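You operate a simulated robot arm through the tools that you are given. There is no shell and no other tool.

Carry out the task below with a simulated robot arm. There is one attempt and no reset: what you move stays moved.

TASK
Switch the hi-fi off and brush the dust off the disc player.
Fine: stop the disc, then power off before you brush; soft brush back in its place. Set down upright: soft brush. What is to be rubbed or washed off counts as gone when no trace of it is left.

Only the result counts: the job must be done as asked and must still hold three seconds after the hand-in. Knocking over, shifting, dropping, spilling or breaking anything else fails it.

THE ROBOT
A 6-joint arm with a four-finger gripper, fixed in place. Base frame: the origin is at the foot of the arm, x ahead of it, y to its left, z up. Units: m, rad, N and s.
With the tool pointing down near the work surface it reaches from about 0.2 to 0.68 m from the base axis. Its first joint turns from -2.897 to 2.897 rad. Payload 3.43 kg.
Tool frame: the origin (TCP) lies between the finger pads and is the grasp point; the fingertips stand 0.03 m ahead of it; z points along the fingers, y is the line along which they close. Largest opening 0.12 m; the body of the gripper starts 0.085 m behind the TCP.
Orientation is told as [roll, pitch, yaw] about the base's x, y, z axes, in that order, counted from this pose: with the fingers straight down and closing along the base's y, the tool's x points along the base's -x, its y along +y and its z along -z.

THE INTERFACE
- The arm moves only by the tool drive_tool. Its argument "plan" is a list of rows, each a list of 7 numbers: the gripper command, from -1 (shut) to 1 (fully open), values between in proportion, then the shift along the base's x, y, z in m, then the turn, a rotation vector about the base's x, y, z in rad. In form: [[fingers, tx, ty, tz, rx, ry, rz], ...]. A call has 1 to 20 rows; each row shifts and turns the commanded pose from where the row before left it. Rows are played at 5 a second. More than 0.05 m and 0.15 rad between two rows, or a gripper value outside its range, and nothing of the call is played. A pose out of reach is approached as far as the arm can. The call stops where the force on the tool passes 50 N (or 10 N more than at its start, if that is more) or the arm is blocked; 0.2 s more then pass. The fingers move at their own pace and stop on an object; they squeeze with about 38 N. The grip force told is the motor's: it shows also when the fingers shut on nothing. Time passes only in rows, and 0.2 s behind the last, so rows that do not move let the fingers close. The reply holds the time, the measured pose of the TCP, the force on the tool along the base axes, the opening and the grip force, in the units named above and with some noise, with the torque about the TCP (base axes, N m) and any sound that the robot's microphone picked up, and new pictures: "views" is both (left out), scene, wrist or none.
- Cameras (640 x 400 px; columns grow to the right, rows downward): "scene" is fixed at [0.0502, -0.4992, 1.5285]; the picture's right is [0.82, -0.57, 0.00], its down [-0.21, -0.30, -0.93] and it looks along [0.53, 0.76, -0.37] (base axes); focal length 316 px, centre (320, 200). "wrist" rides on the gripper at [0.071, -0.017, -0.121] in the tool frame; the picture's right is [0.23, 0.97, 0.00], its down [-0.81, 0.19, -0.55] and it looks along [-0.54, 0.13, 0.83] (tool axes); focal length 275 px, centre (320, 200). There is no depth. A picture from a camera that has moved, and an enlarged one, comes with that camera's place and axes in the base frame and with its lens.
- move_column(by): slides the trunk up (or, below 0, down) by that many m; the arm rides with it, the base frame stays. It gives what a move gives, with no picture.
- enlarge(camera, box): a new picture of the part [left, top, right, bottom] of that camera's present view, enlarged. No time passes.
- sign_off(): hands the job in; it is judged then, once.

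Places have to be worked out from the pictures, the camera data and where the tool is seen. Open the gripper and draw the arm clear of the work before you hand the job in, unless the task says otherwise.

The tools are called by a JSON object that holds its "op" and its "data". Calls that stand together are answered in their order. drive_tool: Moves the arm, as the interface text tells. Its arguments: {"type":"object","properties":{"plan":{"type":"array","items":{"type":"array","items":{"type":"number"}}},"views":{"type":"string","enum":["both","scene","wrist","none"]}},"required":["plan"]} The other tools are called the same way: move_column (by) slides the trunk up or down; enlarge (camera, box) takes an enlarged picture of a part of a camera's view; sign_off () hands the job in.

At the start:

```text
time: 0.0
tcp_pos: [0.4179, 0.344, 1.2334]
ee_rot: [0.0, 0.0, 0.002]
force: [0.5, 1.0, -0.4]
torque: [0.01, 0.0, 0.03]
finger_gap: 0.1201
grip_force: 0.1
trunk travel left (down, up): [-0.225, 0.215]
```

scene: 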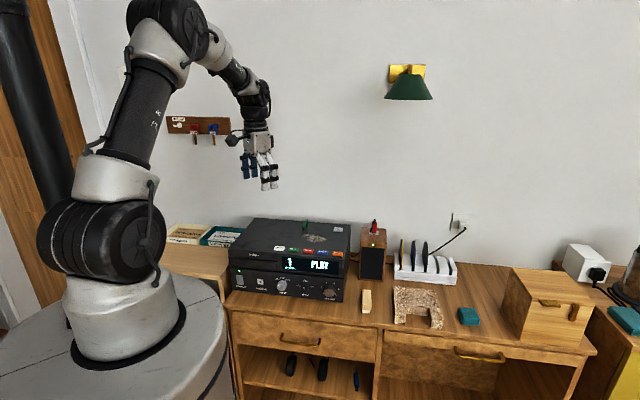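
wrist: 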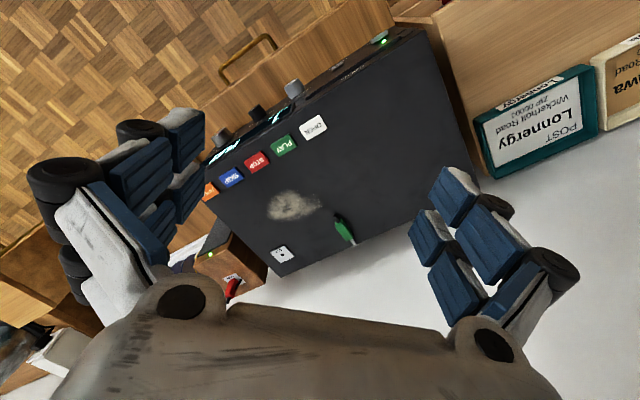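

The pictures show the hi-fi player with coloured labelled keys on top, a dust patch, and other objects. I take enlarged views first to identify the controls and the brush.

{"op": "enlarge", "data": {"camera": "scene", "box": [220, 200, 400, 312]}}

{"op": "enlarge", "data": {"camera": "wrist", "box": [190, 20, 430, 170]}}

{"op": "enlarge", "data": {"camera": "scene", "box": [340, 200, 520, 340]}}

{"op": "enlarge", "data": {"camera": "wrist", "box": [190, 160, 390, 300]}}

{"op": "enlarge", "data": {"camera": "scene", "box": [150, 100, 270, 180]}}

```text
3.56 times, centred on (310, 256) of scene
camera zoom: at [0.0502, -0.4992, 1.5285], right [0.82, -0.57, 0.0], down [-0.21, -0.3, -0.93], along [0.53, 0.76, -0.37], focal length 1122 px, centre (356, 1)
```

zoom: 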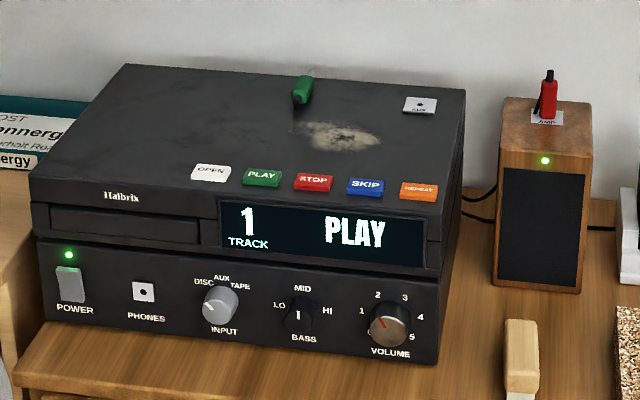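

```text
2.67 times, centred on (310, 95) of wrist
camera zoom: at [0.3466, 0.3258, 1.3547], right [-0.23, 0.97, 0.0], down [0.81, 0.19, 0.55], along [0.54, 0.13, -0.83], focal length 734 px, centre (347, 480)
```

zoom: 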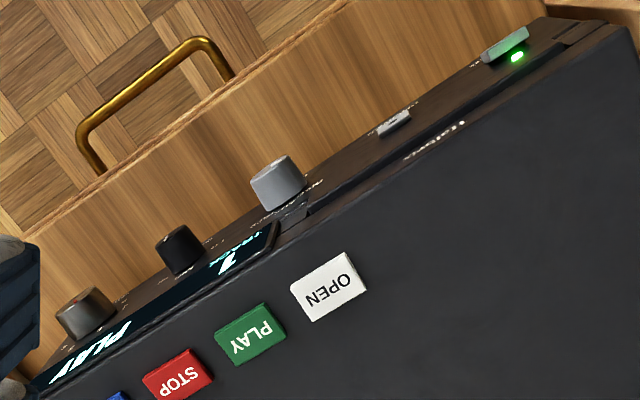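

```text
2.86 times, centred on (430, 270) of scene
camera zoom: at [0.0502, -0.4992, 1.5285], right [0.82, -0.57, 0.0], down [-0.21, -0.3, -0.93], along [0.53, 0.76, -0.37], focal length 901 px, centre (6, 0)
```

zoom: 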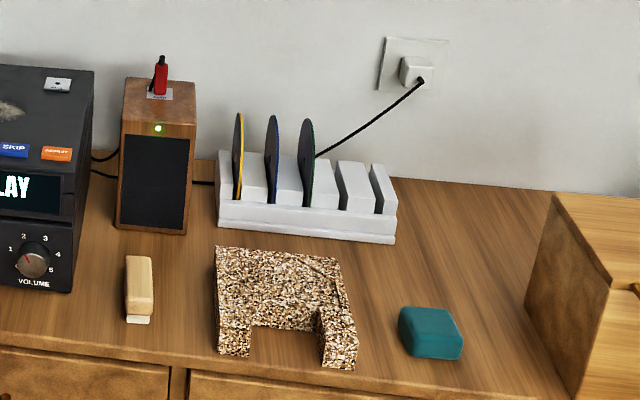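

```text
2.86 times, centred on (290, 230) of wrist
camera zoom: at [0.3466, 0.3258, 1.3547], right [-0.23, 0.97, 0.0], down [0.81, 0.19, 0.55], along [0.54, 0.13, -0.83], focal length 786 px, centre (406, 114)
```

zoom: 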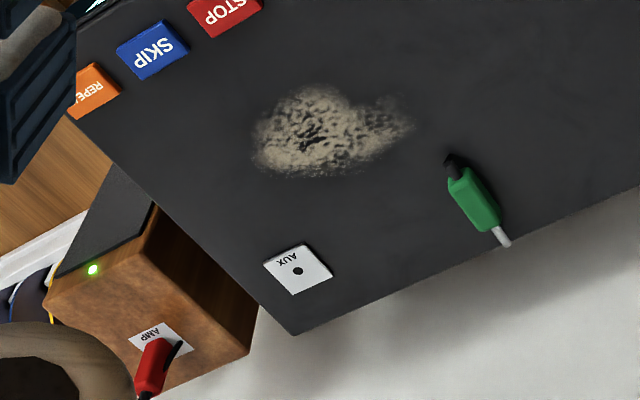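

```text
5.00 times, centred on (210, 140) of scene
camera zoom: at [0.0502, -0.4992, 1.5285], right [0.82, -0.57, 0.0], down [-0.21, -0.3, -0.93], along [0.53, 0.76, -0.37], focal length 1577 px, centre (870, 500)
```

zoom: 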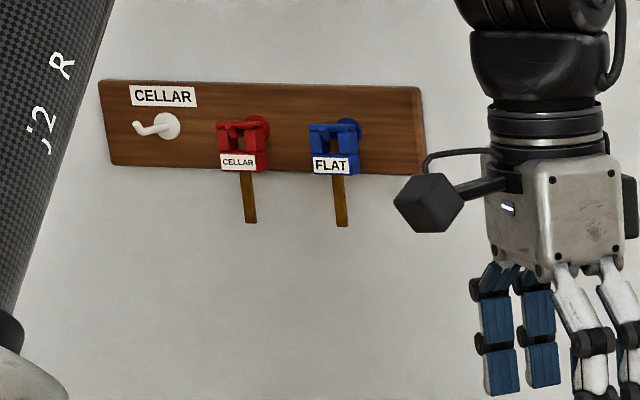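

The hi-fi top has OPEN/PLAY/STOP/SKIP/REPEAT keys, a dust patch, and an AUX jack; POWER is at the left of the lower front. I zoom in on the power switch, the candidate brush and the remaining items.

{"op": "enlarge", "data": {"camera": "scene", "box": [345, 275, 405, 325]}}

{"op": "enlarge", "data": {"camera": "scene", "box": [225, 260, 285, 300]}}

{"op": "enlarge", "data": {"camera": "scene", "box": [380, 270, 500, 340]}}

{"op": "enlarge", "data": {"camera": "scene", "box": [270, 230, 350, 280]}}

{"op": "enlarge", "data": {"camera": "scene", "box": [500, 230, 640, 400]}}

{"op": "enlarge", "data": {"camera": "scene", "box": [230, 310, 400, 400]}}

```text
8.00 times, centred on (375, 300) of scene
camera zoom: at [0.0502, -0.4992, 1.5285], right [0.82, -0.57, 0.0], down [-0.21, -0.3, -0.93], along [0.53, 0.76, -0.37], focal length 2524 px, centre (-120, -600)
```

zoom: 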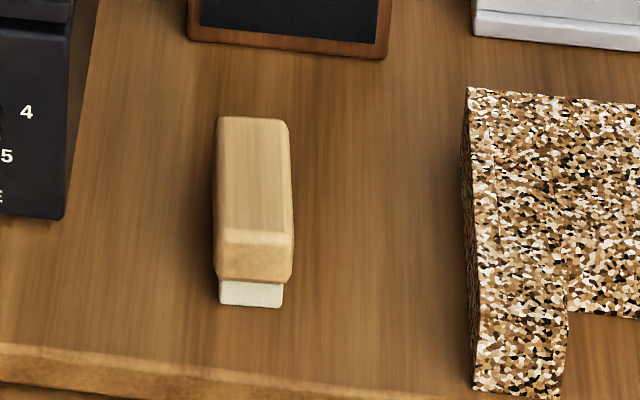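

```text
10.00 times, centred on (255, 280) of scene
camera zoom: at [0.0502, -0.4992, 1.5285], right [0.82, -0.57, 0.0], down [-0.21, -0.3, -0.93], along [0.53, 0.76, -0.37], focal length 3155 px, centre (970, -600)
```

zoom: 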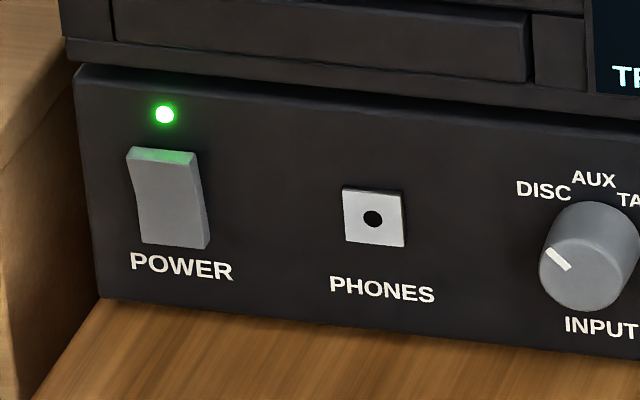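

```text
5.33 times, centred on (440, 305) of scene
camera zoom: at [0.0502, -0.4992, 1.5285], right [0.82, -0.57, 0.0], down [-0.21, -0.3, -0.93], along [0.53, 0.76, -0.37], focal length 1682 px, centre (-320, -360)
```

zoom: 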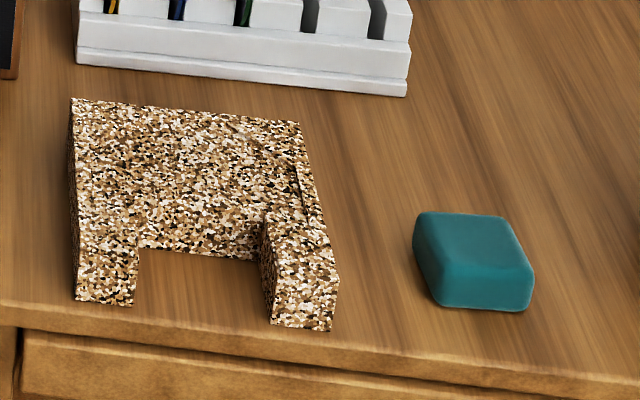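

```text
8.00 times, centred on (310, 255) of scene
camera zoom: at [0.0502, -0.4992, 1.5285], right [0.82, -0.57, 0.0], down [-0.21, -0.3, -0.93], along [0.53, 0.76, -0.37], focal length 2524 px, centre (400, -240)
```

zoom: 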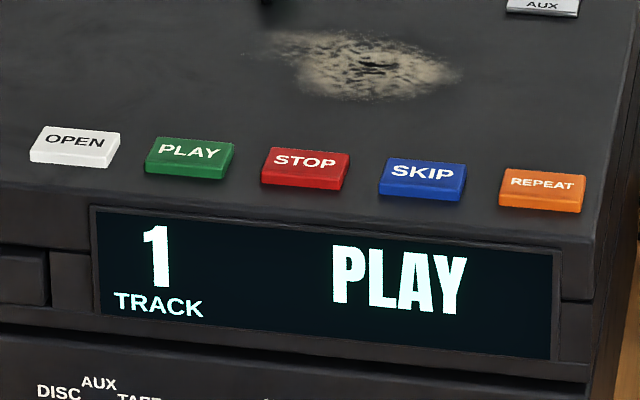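

```text
2.35 times, centred on (570, 315) of scene
camera zoom: at [0.0502, -0.4992, 1.5285], right [0.82, -0.57, 0.0], down [-0.21, -0.3, -0.93], along [0.53, 0.76, -0.37], focal length 742 px, centre (-268, -71)
```

zoom: 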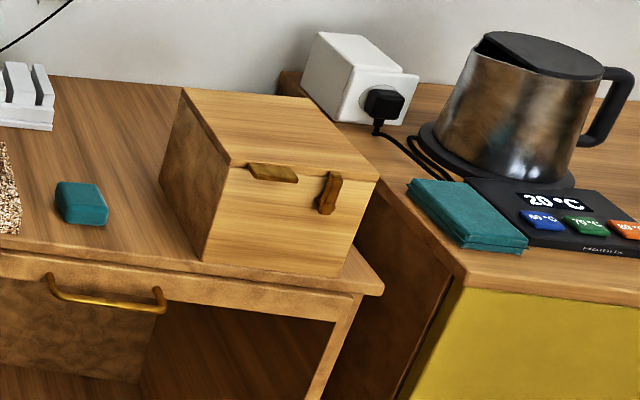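

```text
3.76 times, centred on (315, 355) of scene
camera zoom: at [0.0502, -0.4992, 1.5285], right [0.82, -0.57, 0.0], down [-0.21, -0.3, -0.93], along [0.53, 0.76, -0.37], focal length 1188 px, centre (339, -384)
```

zoom: 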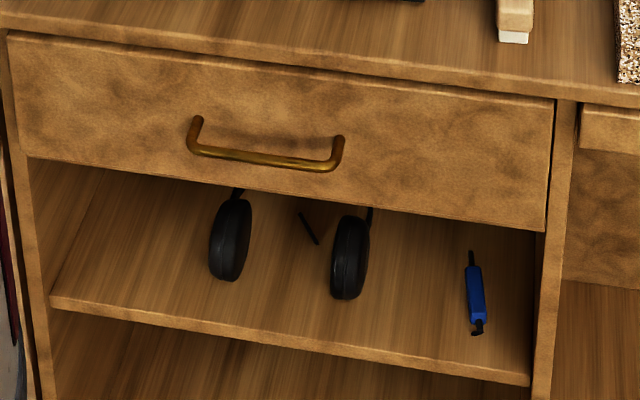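

The wooden block standing on white bristles at about (0.657, 0.104, table z≈0.82) is the soft brush; the player top is z≈0.985, its front faces roughly (-0.70,-0.71), STOP at about (0.538, 0.273). I close the fingers and move above STOP, yawing 0.8 rad to line up with the player.

{"op": "drive_tool", "data": {"plan": [[-1, 0.015, -0.0089, -0.0204, 0, 0, 0.1], [-1, 0.015, -0.0089, -0.0204, 0, 0, 0.1], [-1, 0.015, -0.0089, -0.0204, 0, 0, 0.1], [-1, 0.015, -0.0089, -0.0204, 0, 0, 0.1], [-1, 0.015, -0.0089, -0.0204, 0, 0, 0.1], [-1, 0.015, -0.0089, -0.0204, 0, 0, 0.1], [-1, 0.015, -0.0089, -0.0204, 0, 0, 0.1], [-1, 0.015, -0.0089, -0.0204, 0, 0, 0.1], [-1, 0, 0, 0, 0, 0, 0], [-1, 0, 0, 0, 0, 0, 0]], "views": "both"}}

```text
time: 2.2
tcp_pos: [0.5383, 0.2702, 1.0707]
ee_rot: [0.0, -0.001, 0.799]
force: [-0.4, -0.6, 0.5]
torque: [-0.01, -0.04, 0.02]
finger_gap: 0.0
grip_force: 33.7
trunk travel left (down, up): [-0.225, 0.215]
camera wrist: at [0.5001, 0.2082, 1.1915], right [-0.86, 0.51, 0.0], down [0.43, 0.72, 0.55], along [0.28, 0.47, -0.83], focal length 275 px, centre (320, 200)
```

scene: 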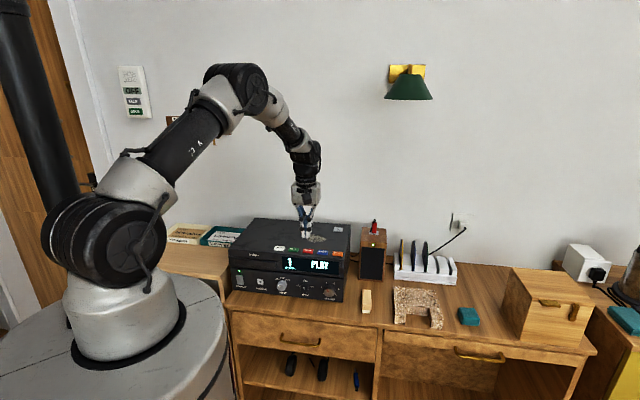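
wrist: 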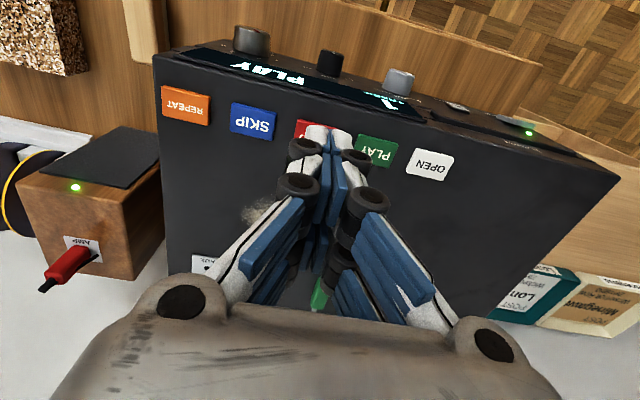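

The display reads PLAY; triangulating from the neighbours puts STOP at (0.5415, 0.272) with its top near z 0.99. I shift a few millimetres and descend to just above the key.

{"op": "drive_tool", "data": {"plan": [[-1, 0.003, 0.0018, -0.01, 0, 0, 0], [-1, 0, 0, -0.015, 0, 0, 0], [-1, 0, 0, -0.012, 0, 0, 0], [-1, 0, 0, -0.005, 0, 0, 0], [-1, 0, 0, 0, 0, 0, 0]], "views": "both"}}

{"op": "enlarge", "data": {"camera": "scene", "box": [260, 220, 360, 280]}}

{"op": "enlarge", "data": {"camera": "wrist", "box": [220, 80, 420, 200]}}

```text
time: 3.4
tcp_pos: [0.5418, 0.2733, 1.0285]
ee_rot: [0.001, 0.0, 0.799]
force: [-1.4, 0.4, 0.2]
torque: [0.02, -0.02, -0.01]
finger_gap: 0.0
grip_force: 33.4
trunk travel left (down, up): [-0.225, 0.215]
camera wrist: at [0.503, 0.21, 1.1494], right [-0.86, 0.51, 0.0], down [0.43, 0.72, 0.55], along [0.28, 0.47, -0.83], focal length 275 px, centre (320, 200)
```

scene: 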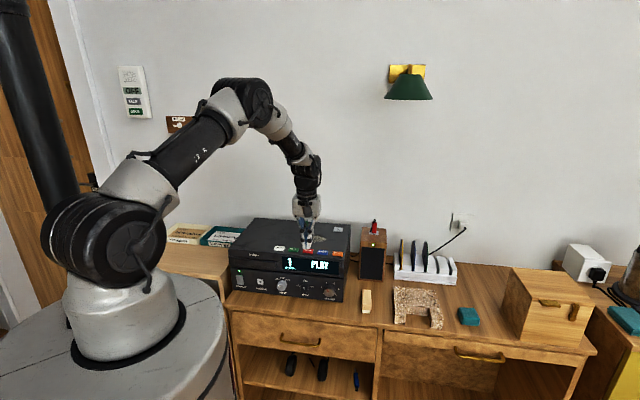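
wrist: 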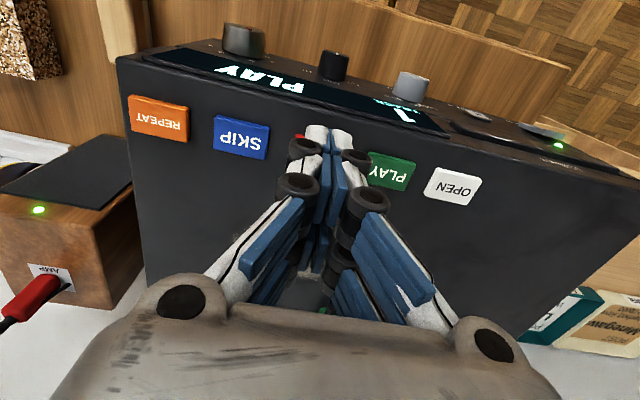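

```text
6.40 times, centred on (310, 250) of scene
camera zoom: at [0.0502, -0.4992, 1.5285], right [0.82, -0.57, 0.0], down [-0.21, -0.3, -0.93], along [0.53, 0.76, -0.37], focal length 2019 px, centre (384, -120)
```

zoom: 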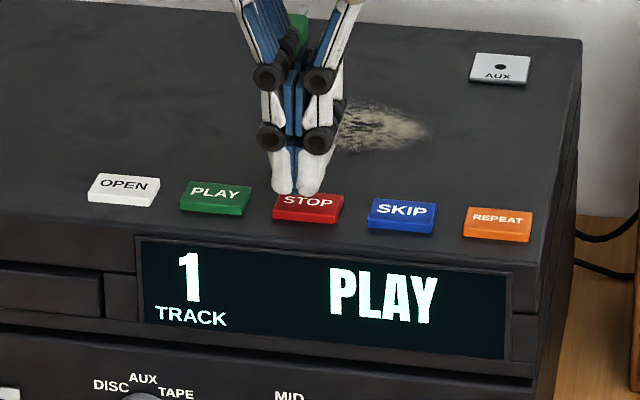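

```text
3.20 times, centred on (320, 140) of wrist
camera zoom: at [0.503, 0.21, 1.1494], right [-0.86, 0.51, 0.0], down [0.43, 0.72, 0.55], along [0.28, 0.47, -0.83], focal length 881 px, centre (320, 392)
```

zoom: 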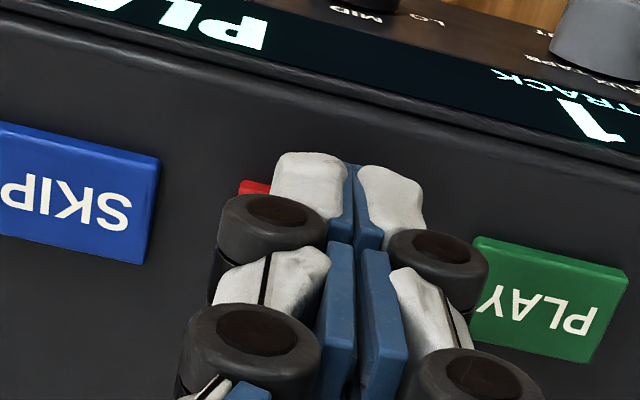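

Tips are about 8 mm above STOP, slightly left of centre in the scene view. I nudge 3–4 mm right/front and press down in 2 mm steps, watching force and display.

{"op": "drive_tool", "data": {"plan": [[-1, 0.001, -0.0038, -0.003, 0, 0, 0], [-1, 0, 0, -0.002, 0, 0, 0], [-1, 0, 0, -0.002, 0, 0, 0], [-1, 0, 0, -0.002, 0, 0, 0], [-1, 0, 0, 0, 0, 0, 0]], "views": "scene"}}

{"op": "enlarge", "data": {"camera": "scene", "box": [260, 220, 360, 280]}}

```text
time: 4.6
tcp_pos: [0.5422, 0.2703, 1.0187]
ee_rot: [0.001, -0.001, 0.8]
force: [-0.1, 0.4, -0.6]
torque: [0.01, -0.02, -0.01]
finger_gap: 0.0
grip_force: 33.7
trunk travel left (down, up): [-0.225, 0.215]
```

scene: 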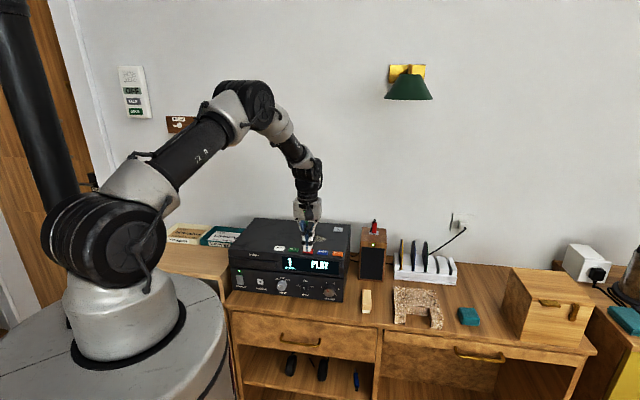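

```text
6.40 times, centred on (310, 250) of scene
camera zoom: at [0.0502, -0.4992, 1.5285], right [0.82, -0.57, 0.0], down [-0.21, -0.3, -0.93], along [0.53, 0.76, -0.37], focal length 2019 px, centre (384, -120)
```

zoom: 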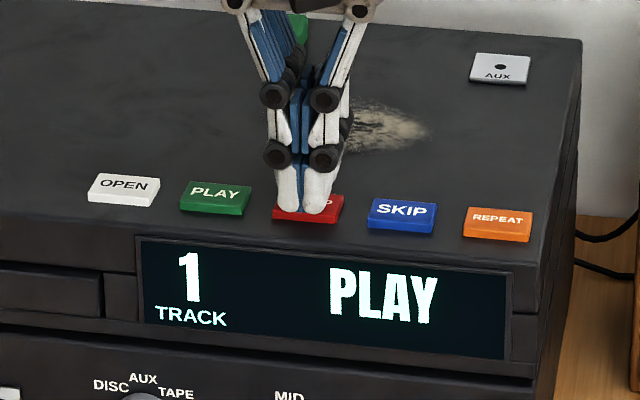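

No contact force yet and the tip is visually over the front half of STOP. I keep pressing down in small steps, moving 2 mm back toward the key centre first.

{"op": "drive_tool", "data": {"plan": [[-1, 0.0014, 0.0014, 0, 0, 0, 0], [-1, 0, 0, -0.0015, 0, 0, 0], [-1, 0, 0, -0.0015, 0, 0, 0], [-1, 0, 0, -0.0015, 0, 0, 0], [-1, 0, 0, 0, 0, 0, 0]], "views": "scene"}}

{"op": "enlarge", "data": {"camera": "scene", "box": [260, 220, 360, 280]}}

```text
time: 5.8
tcp_pos: [0.5448, 0.2717, 1.0153]
ee_rot: [0.001, 0.001, 0.8]
force: [0.6, 0.1, 0.3]
torque: [-0.01, -0.01, -0.02]
finger_gap: 0.0001
grip_force: 33.5
trunk travel left (down, up): [-0.225, 0.215]
```

scene: 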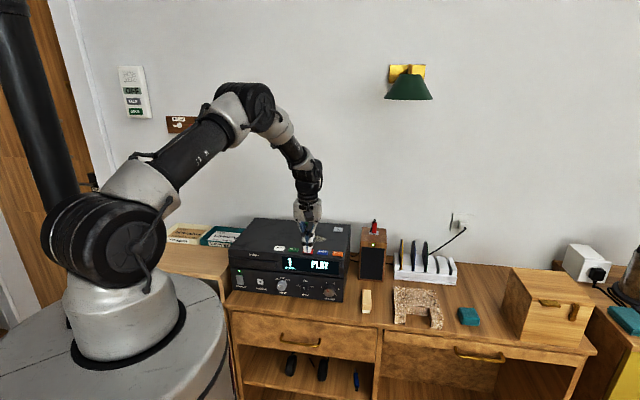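

```text
6.40 times, centred on (310, 250) of scene
camera zoom: at [0.0502, -0.4992, 1.5285], right [0.82, -0.57, 0.0], down [-0.21, -0.3, -0.93], along [0.53, 0.76, -0.37], focal length 2019 px, centre (384, -120)
```

zoom: 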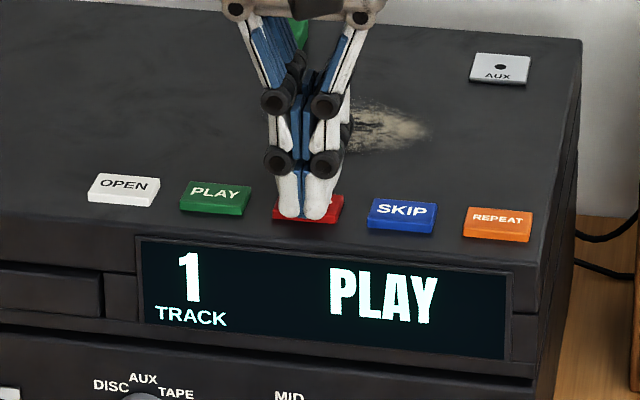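

Still no contact (force near zero), so the key top is a little lower than estimated. I continue down in 1.5 mm steps.

{"op": "drive_tool", "data": {"plan": [[-1, 0, 0, -0.0015, 0, 0, 0], [-1, 0, 0, -0.0015, 0, 0, 0], [-1, 0, 0, -0.0015, 0, 0, 0], [-1, 0, 0, 0, 0, 0, 0]], "views": "both"}}

{"op": "enlarge", "data": {"camera": "scene", "box": [260, 220, 360, 280]}}

{"op": "enlarge", "data": {"camera": "wrist", "box": [220, 80, 420, 200]}}

```text
time: 6.8
tcp_pos: [0.5439, 0.2712, 1.0108]
ee_rot: [-0.001, 0.0, 0.8]
force: [-0.3, 0.2, 0.1]
torque: [0.01, -0.03, 0.03]
finger_gap: 0.0002
grip_force: 33.6
trunk travel left (down, up): [-0.225, 0.215]
camera wrist: at [0.5057, 0.2079, 1.1311], right [-0.86, 0.51, 0.0], down [0.43, 0.72, 0.55], along [0.28, 0.47, -0.83], focal length 275 px, centre (320, 200)
```

scene: 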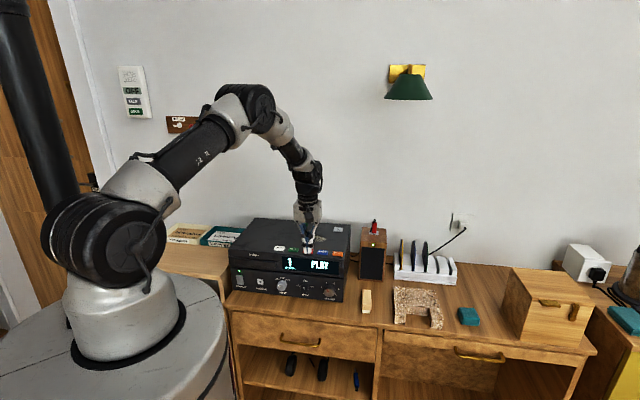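
wrist: 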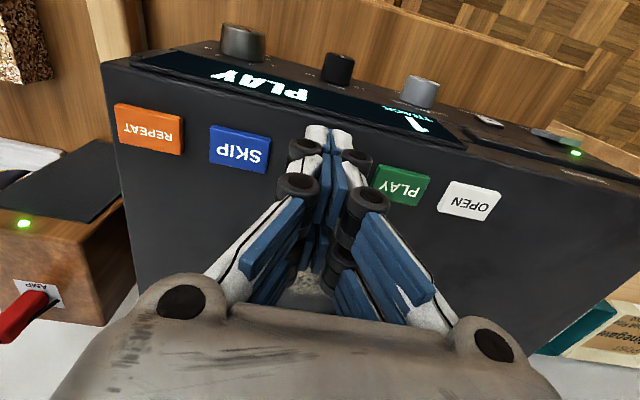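

```text
6.40 times, centred on (310, 250) of scene
camera zoom: at [0.0502, -0.4992, 1.5285], right [0.82, -0.57, 0.0], down [-0.21, -0.3, -0.93], along [0.53, 0.76, -0.37], focal length 2019 px, centre (384, -120)
```

zoom: 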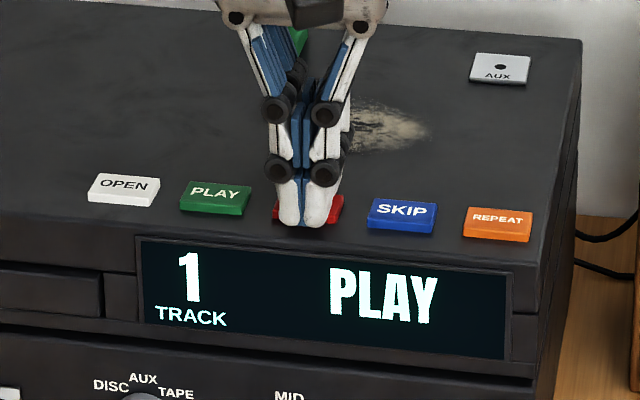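

```text
3.20 times, centred on (320, 140) of wrist
camera zoom: at [0.5057, 0.2079, 1.1311], right [-0.86, 0.51, 0.0], down [0.43, 0.72, 0.55], along [0.28, 0.47, -0.83], focal length 881 px, centre (320, 392)
```

zoom: 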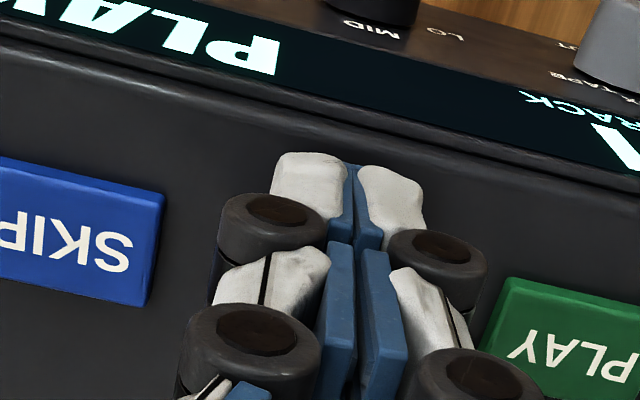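

No contact though the nominal tip is at z≈0.981, and visually the front strand of the fingertips hangs just in front of the key. I raise slightly and look closely at the finger structure.

{"op": "drive_tool", "data": {"plan": [[-1, 0, 0, 0.01, 0, 0, 0], [-1, 0, 0, 0.02, 0, 0, 0], [0, 0, 0, 0.02, 0, 0, 0], [0, 0, 0, 0, 0, 0, 0], [0, 0, 0, 0, 0, 0, 0], [0, 0, 0, 0, 0, 0, 0]], "views": "both"}}

{"op": "enlarge", "data": {"camera": "wrist", "box": [200, 80, 440, 300]}}

{"op": "enlarge", "data": {"camera": "scene", "box": [260, 180, 360, 260]}}

```text
time: 8.2
tcp_pos: [0.5428, 0.2708, 1.0604]
ee_rot: [0.0, -0.001, 0.799]
force: [-0.3, -0.9, -0.4]
torque: [0.02, -0.01, 0.0]
finger_gap: 0.0603
grip_force: 0.1
trunk travel left (down, up): [-0.225, 0.215]
camera wrist: at [0.505, 0.2077, 1.1813], right [-0.86, 0.51, 0.0], down [0.43, 0.72, 0.55], along [0.28, 0.47, -0.83], focal length 275 px, centre (320, 200)
```

scene: 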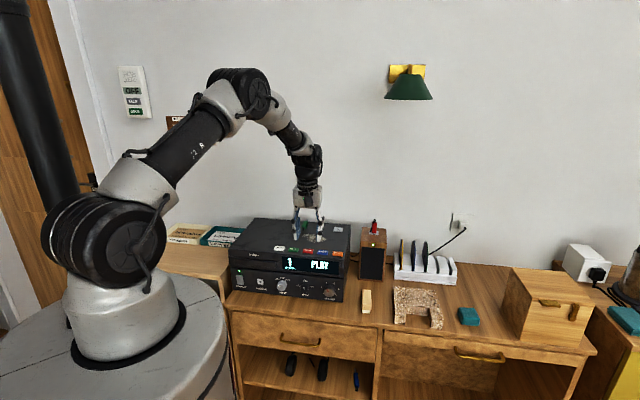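
wrist: 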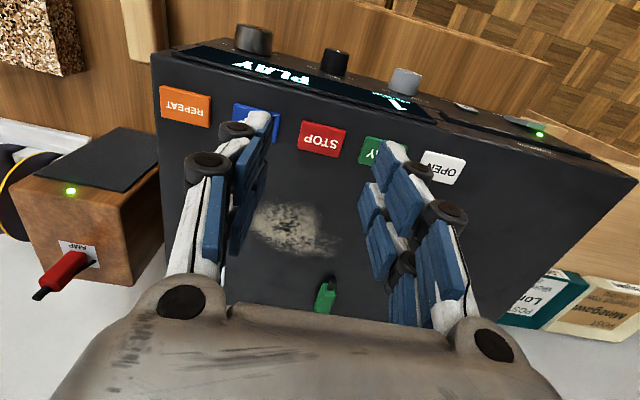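

```text
1.82 times, centred on (320, 190) of wrist
camera zoom: at [0.505, 0.2077, 1.1813], right [-0.86, 0.51, 0.0], down [0.43, 0.72, 0.55], along [0.28, 0.47, -0.83], focal length 500 px, centre (320, 218)
```

zoom: 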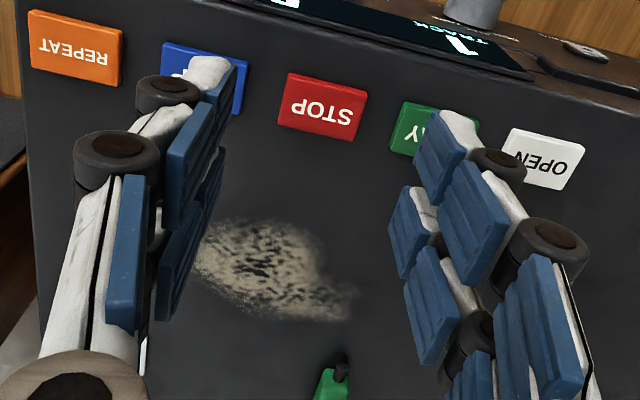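

```text
5.00 times, centred on (310, 220) of scene
camera zoom: at [0.0502, -0.4992, 1.5285], right [0.82, -0.57, 0.0], down [-0.21, -0.3, -0.93], along [0.53, 0.76, -0.37], focal length 1577 px, centre (370, 100)
```

zoom: 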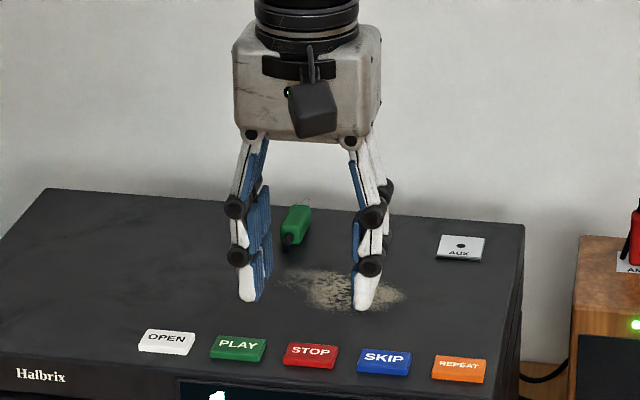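

With the fingers half open, STOP is clear in the wrist view; triangulating from two wrist views gives STOP at (0.544, 0.275) with top z≈0.979, so I simply had not reached it. I close, shift so the finger (front strand) lies on the key, and descend gently.

{"op": "drive_tool", "data": {"plan": [[-1, 0.004, 0.005, 0, 0, 0, 0], [-1, 0.0042, 0.005, 0, 0, 0, 0], [-1, 0, 0, -0.01, 0, 0, 0], [-1, 0, 0, -0.02, 0, 0, 0], [-1, 0, 0, -0.015, 0, 0, 0], [-1, 0, 0, -0.004, 0, 0, 0], [-1, 0, 0, -0.002, 0, 0, 0], [-1, 0, 0, -0.002, 0, 0, 0], [-1, 0, 0, 0, 0, 0, 0]], "views": "both"}}

{"op": "enlarge", "data": {"camera": "scene", "box": [260, 220, 360, 280]}}

```text
time: 10.2
tcp_pos: [0.5525, 0.2814, 1.0067]
ee_rot: [0.0, 0.0, 0.8]
force: [0.1, 0.6, 1.2]
torque: [-0.03, 0.0, 0.04]
finger_gap: 0.0061
grip_force: 33.3
trunk travel left (down, up): [-0.225, 0.215]
heard: click
camera wrist: at [0.5137, 0.2183, 1.1284], right [-0.86, 0.51, 0.0], down [0.43, 0.72, 0.55], along [0.28, 0.47, -0.83], focal length 275 px, centre (320, 200)
```

scene: 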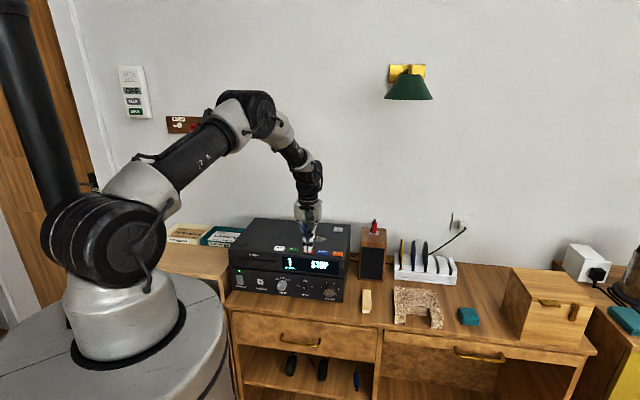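
wrist: 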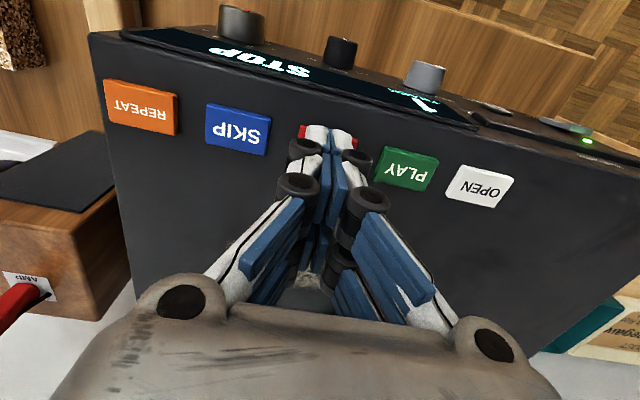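

```text
6.40 times, centred on (310, 250) of scene
camera zoom: at [0.0502, -0.4992, 1.5285], right [0.82, -0.57, 0.0], down [-0.21, -0.3, -0.93], along [0.53, 0.76, -0.37], focal length 2019 px, centre (384, -120)
```

zoom: 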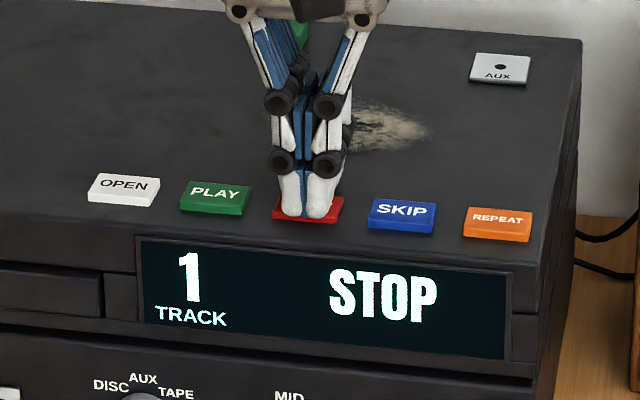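

STOP clicked and the display now shows STOP. I lift off and move in front of the player's left side to inspect the POWER rocker with the wrist camera.

{"op": "drive_tool", "data": {"plan": [[-1, 0, 0, 0.01, 0, 0, 0], [-1, 0, 0, 0.03, 0, 0, 0], [-1, 0, 0, 0.03, 0, 0, 0], [-1, -0.039, 0.011, 0, 0, 0, 0], [-1, -0.039, 0.011, 0, 0, 0, 0], [-1, -0.039, 0.011, 0, 0, 0, 0], [-1, -0.039, 0.011, 0, 0, 0, 0], [-1, -0.039, 0.011, 0, 0, 0, 0], [-1, -0.039, 0.011, 0, 0, 0, 0], [-1, -0.039, 0.009, 0, 0, 0, 0], [-1, 0, 0, 0, 0, 0, 0]], "views": "both"}}

{"op": "enlarge", "data": {"camera": "scene", "box": [220, 210, 360, 310]}}

{"op": "enlarge", "data": {"camera": "wrist", "box": [220, 0, 460, 150]}}

```text
time: 12.6
tcp_pos: [0.2784, 0.3564, 1.0772]
ee_rot: [0.0, 0.0, 0.8]
force: [0.6, -0.4, -1.1]
torque: [0.02, -0.02, 0.02]
finger_gap: 0.0
grip_force: 33.3
trunk travel left (down, up): [-0.225, 0.215]
camera wrist: at [0.2413, 0.2926, 1.1986], right [-0.86, 0.51, 0.0], down [0.43, 0.71, 0.55], along [0.28, 0.47, -0.83], focal length 275 px, centre (320, 200)
```

scene: 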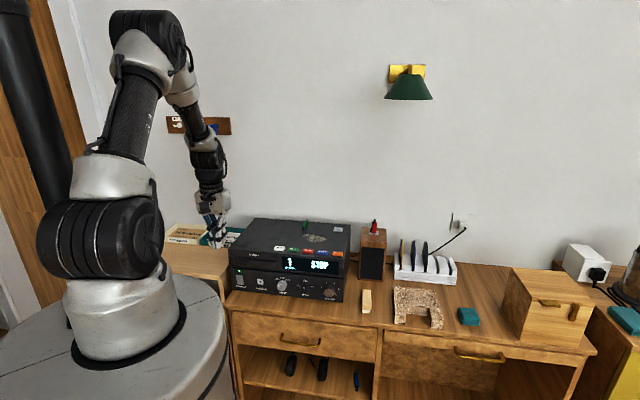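
wrist: 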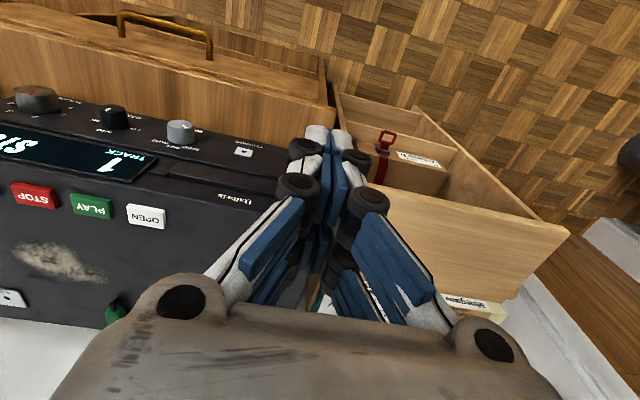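

```text
4.00 times, centred on (290, 260) of scene
camera zoom: at [0.0502, -0.4992, 1.5285], right [0.82, -0.57, 0.0], down [-0.21, -0.3, -0.93], along [0.53, 0.76, -0.37], focal length 1262 px, centre (440, -40)
```

zoom: 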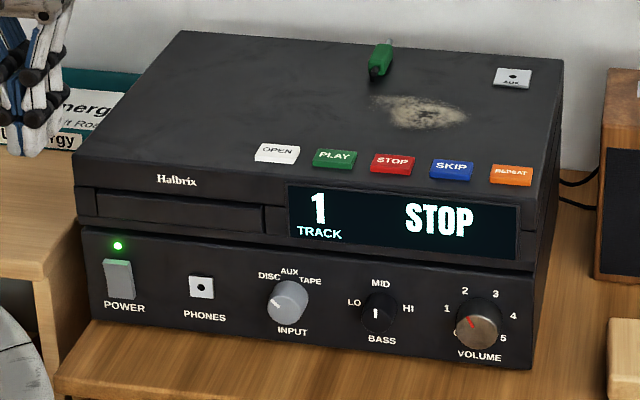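

```text
2.67 times, centred on (340, 75) of wrist
camera zoom: at [0.2413, 0.2926, 1.1986], right [-0.86, 0.51, 0.0], down [0.43, 0.71, 0.55], along [0.28, 0.47, -0.83], focal length 734 px, centre (267, 533)
```

zoom: 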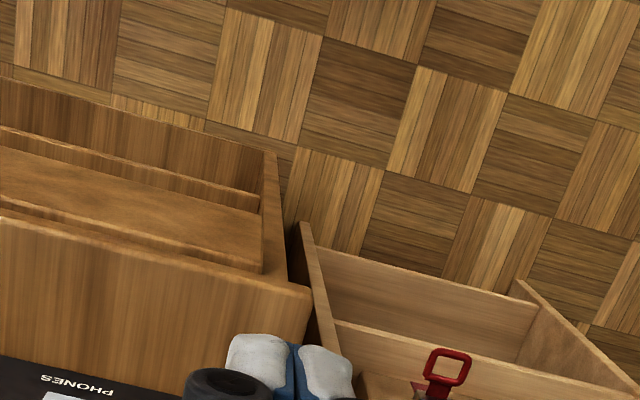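

Fingers hide the rocker here. I tilt the tool outward by 0.6 rad and move it lower and to the right so that the wrist camera sees the front panel with the POWER switch.

{"op": "drive_tool", "data": {"plan": [[-1, 0.004, -0.01, -0.01, 0.0715, -0.07, 0], [-1, 0.005, -0.012, -0.02, 0.0715, -0.07, 0], [-1, 0.005, -0.012, -0.025, 0.0715, -0.07, 0], [-1, 0.005, -0.012, -0.03, 0.0715, -0.07, 0], [-1, 0.005, -0.012, -0.03, 0.0715, -0.07, 0], [-1, 0.005, -0.012, -0.03, 0.0715, -0.07, 0], [-1, 0, 0, 0, 0, 0, 0]], "views": "both"}}

{"op": "enlarge", "data": {"camera": "wrist", "box": [320, 60, 560, 210]}}

```text
time: 14.2
tcp_pos: [0.3141, 0.2789, 0.9763]
ee_rot: [-0.116, -0.402, 0.804]
force: [0.4, 0.0, -0.7]
torque: [0.02, -0.05, 0.0]
finger_gap: 0.0002
grip_force: 33.5
out of reach, approached as far as the arm can: row 3, 4, 5
trunk travel left (down, up): [-0.225, 0.215]
camera wrist: at [0.2369, 0.1958, 1.0607], right [-0.81, 0.55, -0.19], down [0.19, 0.56, 0.8], along [0.55, 0.62, -0.56], focal length 275 px, centre (320, 200)
```

scene: 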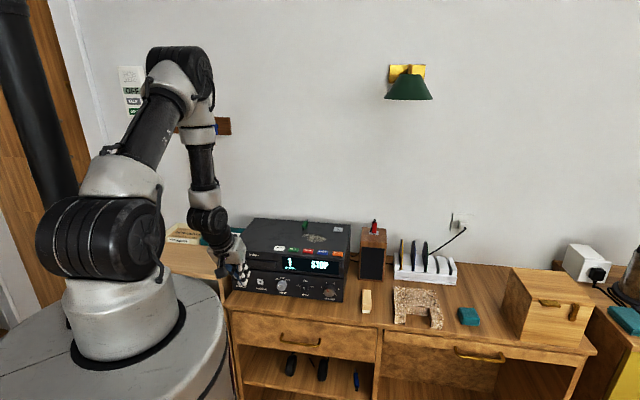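
wrist: 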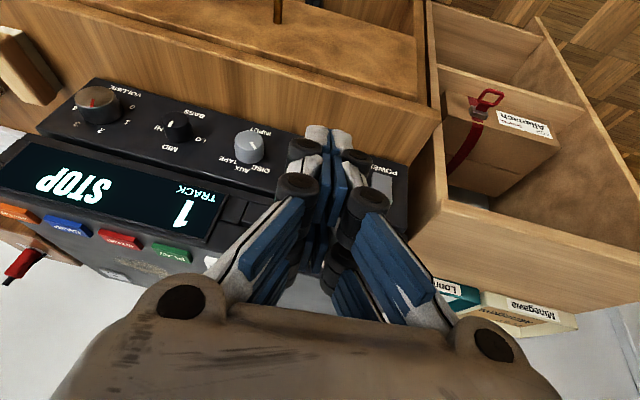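

```text
2.67 times, centred on (440, 135) of wrist
camera zoom: at [0.2369, 0.1958, 1.0607], right [-0.81, 0.55, -0.19], down [0.19, 0.56, 0.8], along [0.55, 0.62, -0.56], focal length 734 px, centre (0, 373)
```

zoom: 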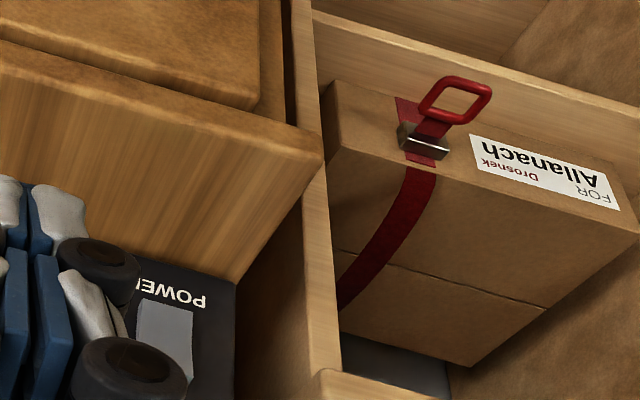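

The tilt only partly executed (reach limit near the base), so lowering the trunk should help since the shoulder sits high. I first raise the arm to a safe height.

{"op": "drive_tool", "data": {"plan": [[-1, -0.01, -0.01, 0.02, 0, 0, 0], [-1, -0.01, -0.01, 0.04, 0, 0, 0], [-1, 0, 0, 0.04, 0, 0, 0], [-1, 0, 0, 0.04, 0, 0, 0], [-1, 0, 0, 0.04, 0, 0, 0], [-1, 0, 0, 0.04, 0, 0, 0], [-1, 0, 0, 0.04, 0, 0, 0], [-1, 0, 0, 0, 0, 0, 0]], "views": "scene"}}

```text
time: 16.0
tcp_pos: [0.2945, 0.2609, 1.2345]
ee_rot: [-0.115, -0.396, 0.804]
force: [-0.2, -0.1, -0.1]
torque: [-0.01, -0.02, 0.01]
finger_gap: 0.0
grip_force: 33.5
trunk travel left (down, up): [-0.225, 0.215]
```

scene: 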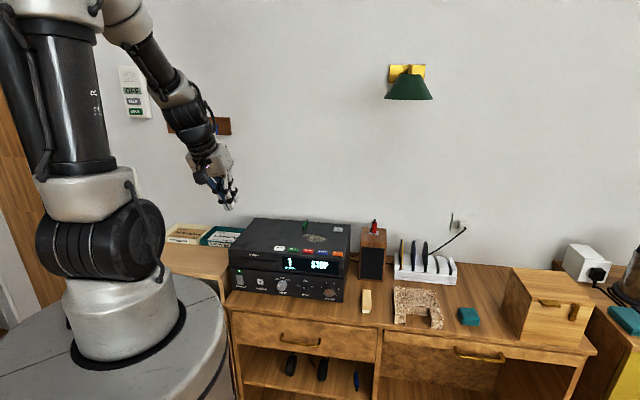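

The arm is clear at z 1.23. I lower the trunk by 0.18 m to bring the shoulder closer to working height.

{"op": "move_column", "data": {"by": -0.18}}

```text
time: 18.0
tcp_pos: [0.2952, 0.2621, 1.0547]
ee_rot: [-0.115, -0.401, 0.804]
force: [0.2, -0.2, -1.0]
torque: [0.0, 0.04, -0.01]
finger_gap: 0.0
grip_force: 34.2
trunk travel left (down, up): [-0.045, 0.395]
```

Now with the lower shoulder I go forward/right, lower, and tilt 0.2 rad more to see the rocker.

{"op": "drive_tool", "data": {"plan": [[-1, 0.0104, -0.0046, -0.026, 0.0357, -0.035, 0], [-1, 0.0104, -0.0046, -0.026, 0.0357, -0.035, 0], [-1, 0.0104, -0.0046, -0.026, 0.0357, -0.035, 0], [-1, 0.0104, -0.0046, -0.026, 0.0357, -0.035, 0], [-1, 0, 0, 0, 0, 0, 0]], "views": "both"}}

{"op": "enlarge", "data": {"camera": "wrist", "box": [340, 60, 520, 180]}}

```text
time: 19.2
tcp_pos: [0.3444, 0.2479, 0.9789]
ee_rot: [-0.138, -0.583, 0.806]
force: [-0.7, -0.9, 0.4]
torque: [0.01, -0.01, 0.05]
finger_gap: 0.0001
grip_force: 33.0
out of reach, approached as far as the arm can: row 2, 3, 4
trunk travel left (down, up): [-0.045, 0.395]
camera wrist: at [0.2557, 0.1567, 1.0421], right [-0.78, 0.58, -0.24], down [0.08, 0.47, 0.88], along [0.62, 0.67, -0.41], focal length 275 px, centre (320, 200)
```

scene: 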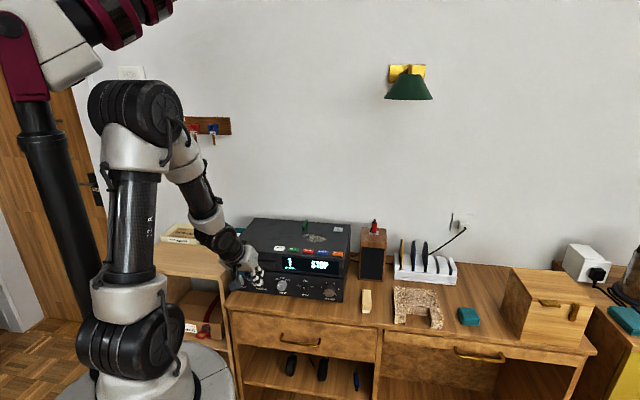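
wrist: 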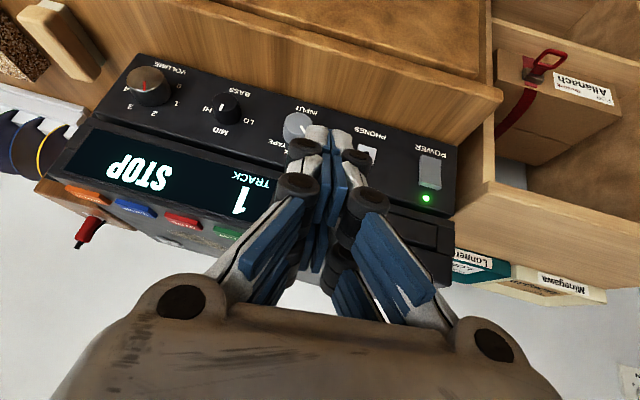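

```text
3.33 times, centred on (430, 120) of wrist
camera zoom: at [0.2557, 0.1567, 1.0421], right [-0.78, 0.58, -0.24], down [0.08, 0.47, 0.88], along [0.62, 0.67, -0.41], focal length 918 px, centre (-47, 467)
```

zoom: 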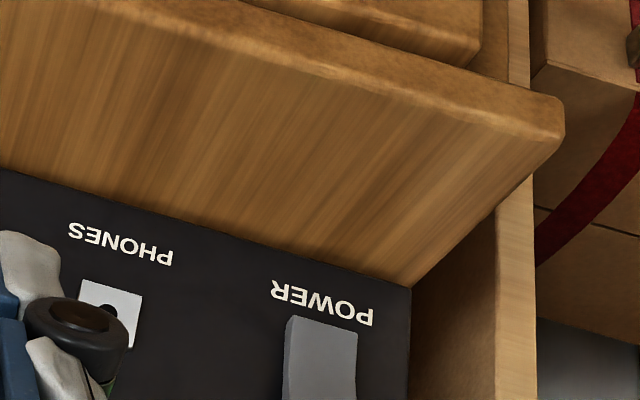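

Now the POWER rocker and its green LED are visible. I enlarge it fully.

{"op": "enlarge", "data": {"camera": "wrist", "box": [390, 130, 470, 220]}}

{"op": "enlarge", "data": {"camera": "wrist", "box": [340, 100, 500, 220]}}

```text
4.44 times, centred on (430, 175) of wrist
camera zoom: at [0.2557, 0.1567, 1.0421], right [-0.78, 0.58, -0.24], down [0.08, 0.47, 0.88], along [0.62, 0.67, -0.41], focal length 1224 px, centre (-169, 311)
```

zoom: 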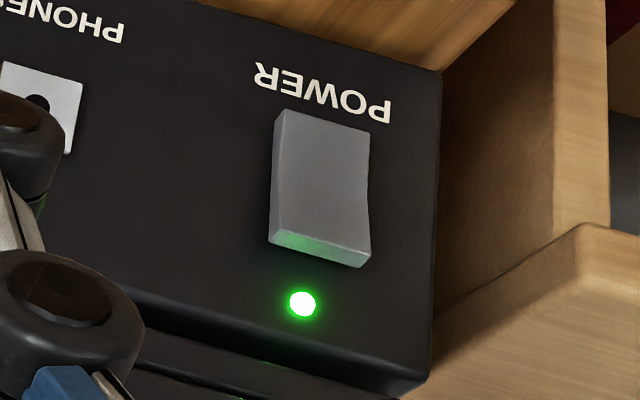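

```text
3.33 times, centred on (420, 160) of wrist
camera zoom: at [0.2557, 0.1567, 1.0421], right [-0.78, 0.58, -0.24], down [0.08, 0.47, 0.88], along [0.62, 0.67, -0.41], focal length 918 px, centre (-13, 333)
```

zoom: 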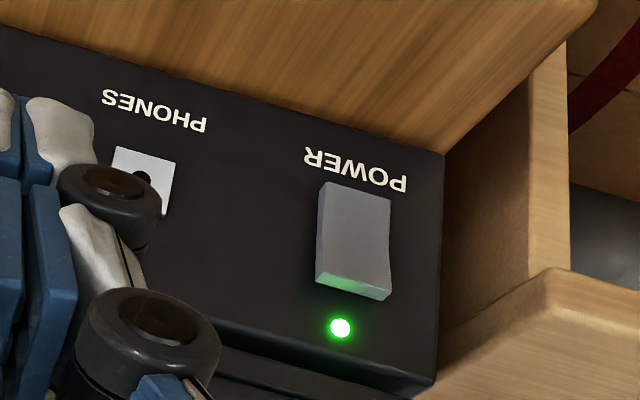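

The rocker spans z≈0.838–0.874 at about E −0.045 on the front panel (centre ≈ (0.348, 0.418, 0.856)). I move the closed fingertips in front of it, still ~3.5 cm short, and square up the orientation.

{"op": "drive_tool", "data": {"plan": [[-1, -0.01225, 0.0295, -0.0125, 0, 0, 0], [-1, -0.01225, 0.0295, -0.0125, 0, 0, 0], [-1, -0.01225, 0.0295, -0.0125, 0, 0, 0], [-1, -0.01225, 0.0295, -0.0125, 0, 0, 0], [-1, 0, 0, 0, 0.0463, 0.0333, 0.0322], [-1, 0, 0, 0, 0.0463, 0.0333, 0.0322], [-1, 0, 0, 0, 0, 0, 0]], "views": "both"}}

{"op": "enlarge", "data": {"camera": "scene", "box": [210, 240, 310, 310]}}

{"op": "enlarge", "data": {"camera": "wrist", "box": [220, 80, 460, 230]}}

```text
time: 20.8
tcp_pos: [0.2951, 0.3671, 0.9293]
ee_rot: [0.013, -0.621, 0.792]
force: [-0.3, 0.2, 0.5]
torque: [0.02, 0.04, 0.0]
finger_gap: 0.0
grip_force: 33.3
trunk travel left (down, up): [-0.045, 0.395]
camera wrist: at [0.2176, 0.263, 0.9864], right [-0.83, 0.55, -0.12], down [0.1, 0.37, 0.92], along [0.55, 0.75, -0.36], focal length 275 px, centre (320, 200)
```

scene: 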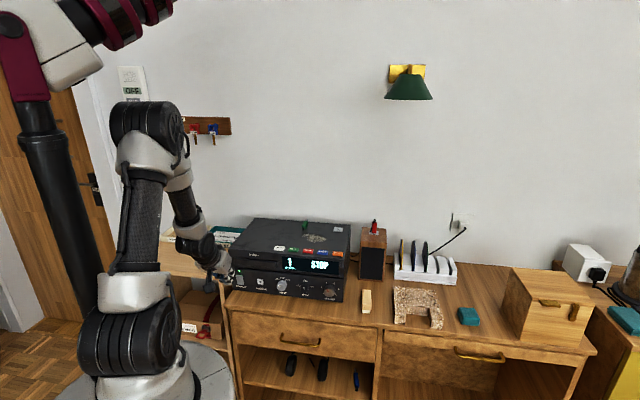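
wrist: 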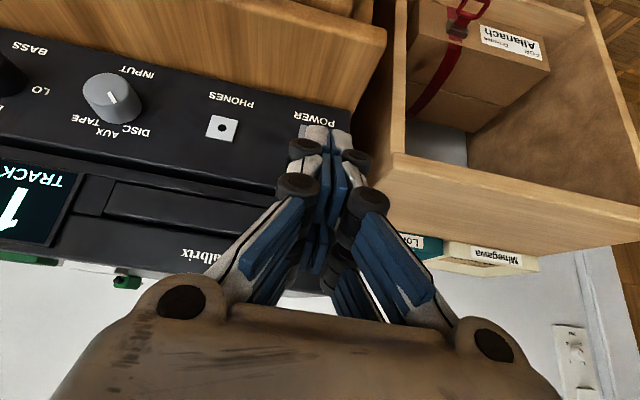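

```text
5.71 times, centred on (260, 275) of scene
camera zoom: at [0.0502, -0.4992, 1.5285], right [0.82, -0.57, 0.0], down [-0.21, -0.3, -0.93], along [0.53, 0.76, -0.37], focal length 1803 px, centre (663, -229)
```

zoom: 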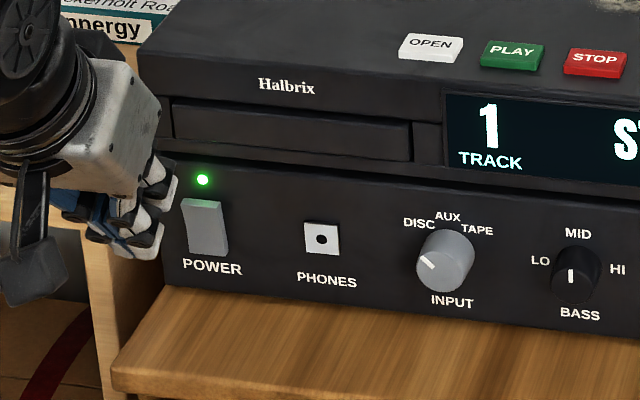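

```text
2.67 times, centred on (340, 155) of wrist
camera zoom: at [0.2176, 0.263, 0.9864], right [-0.83, 0.55, -0.12], down [0.1, 0.37, 0.92], along [0.55, 0.75, -0.36], focal length 734 px, centre (267, 320)
```

zoom: 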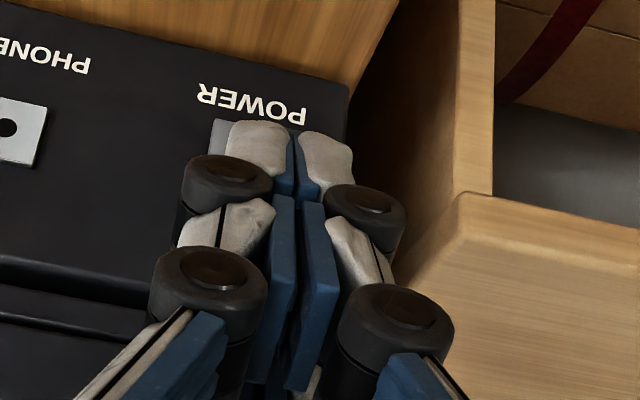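

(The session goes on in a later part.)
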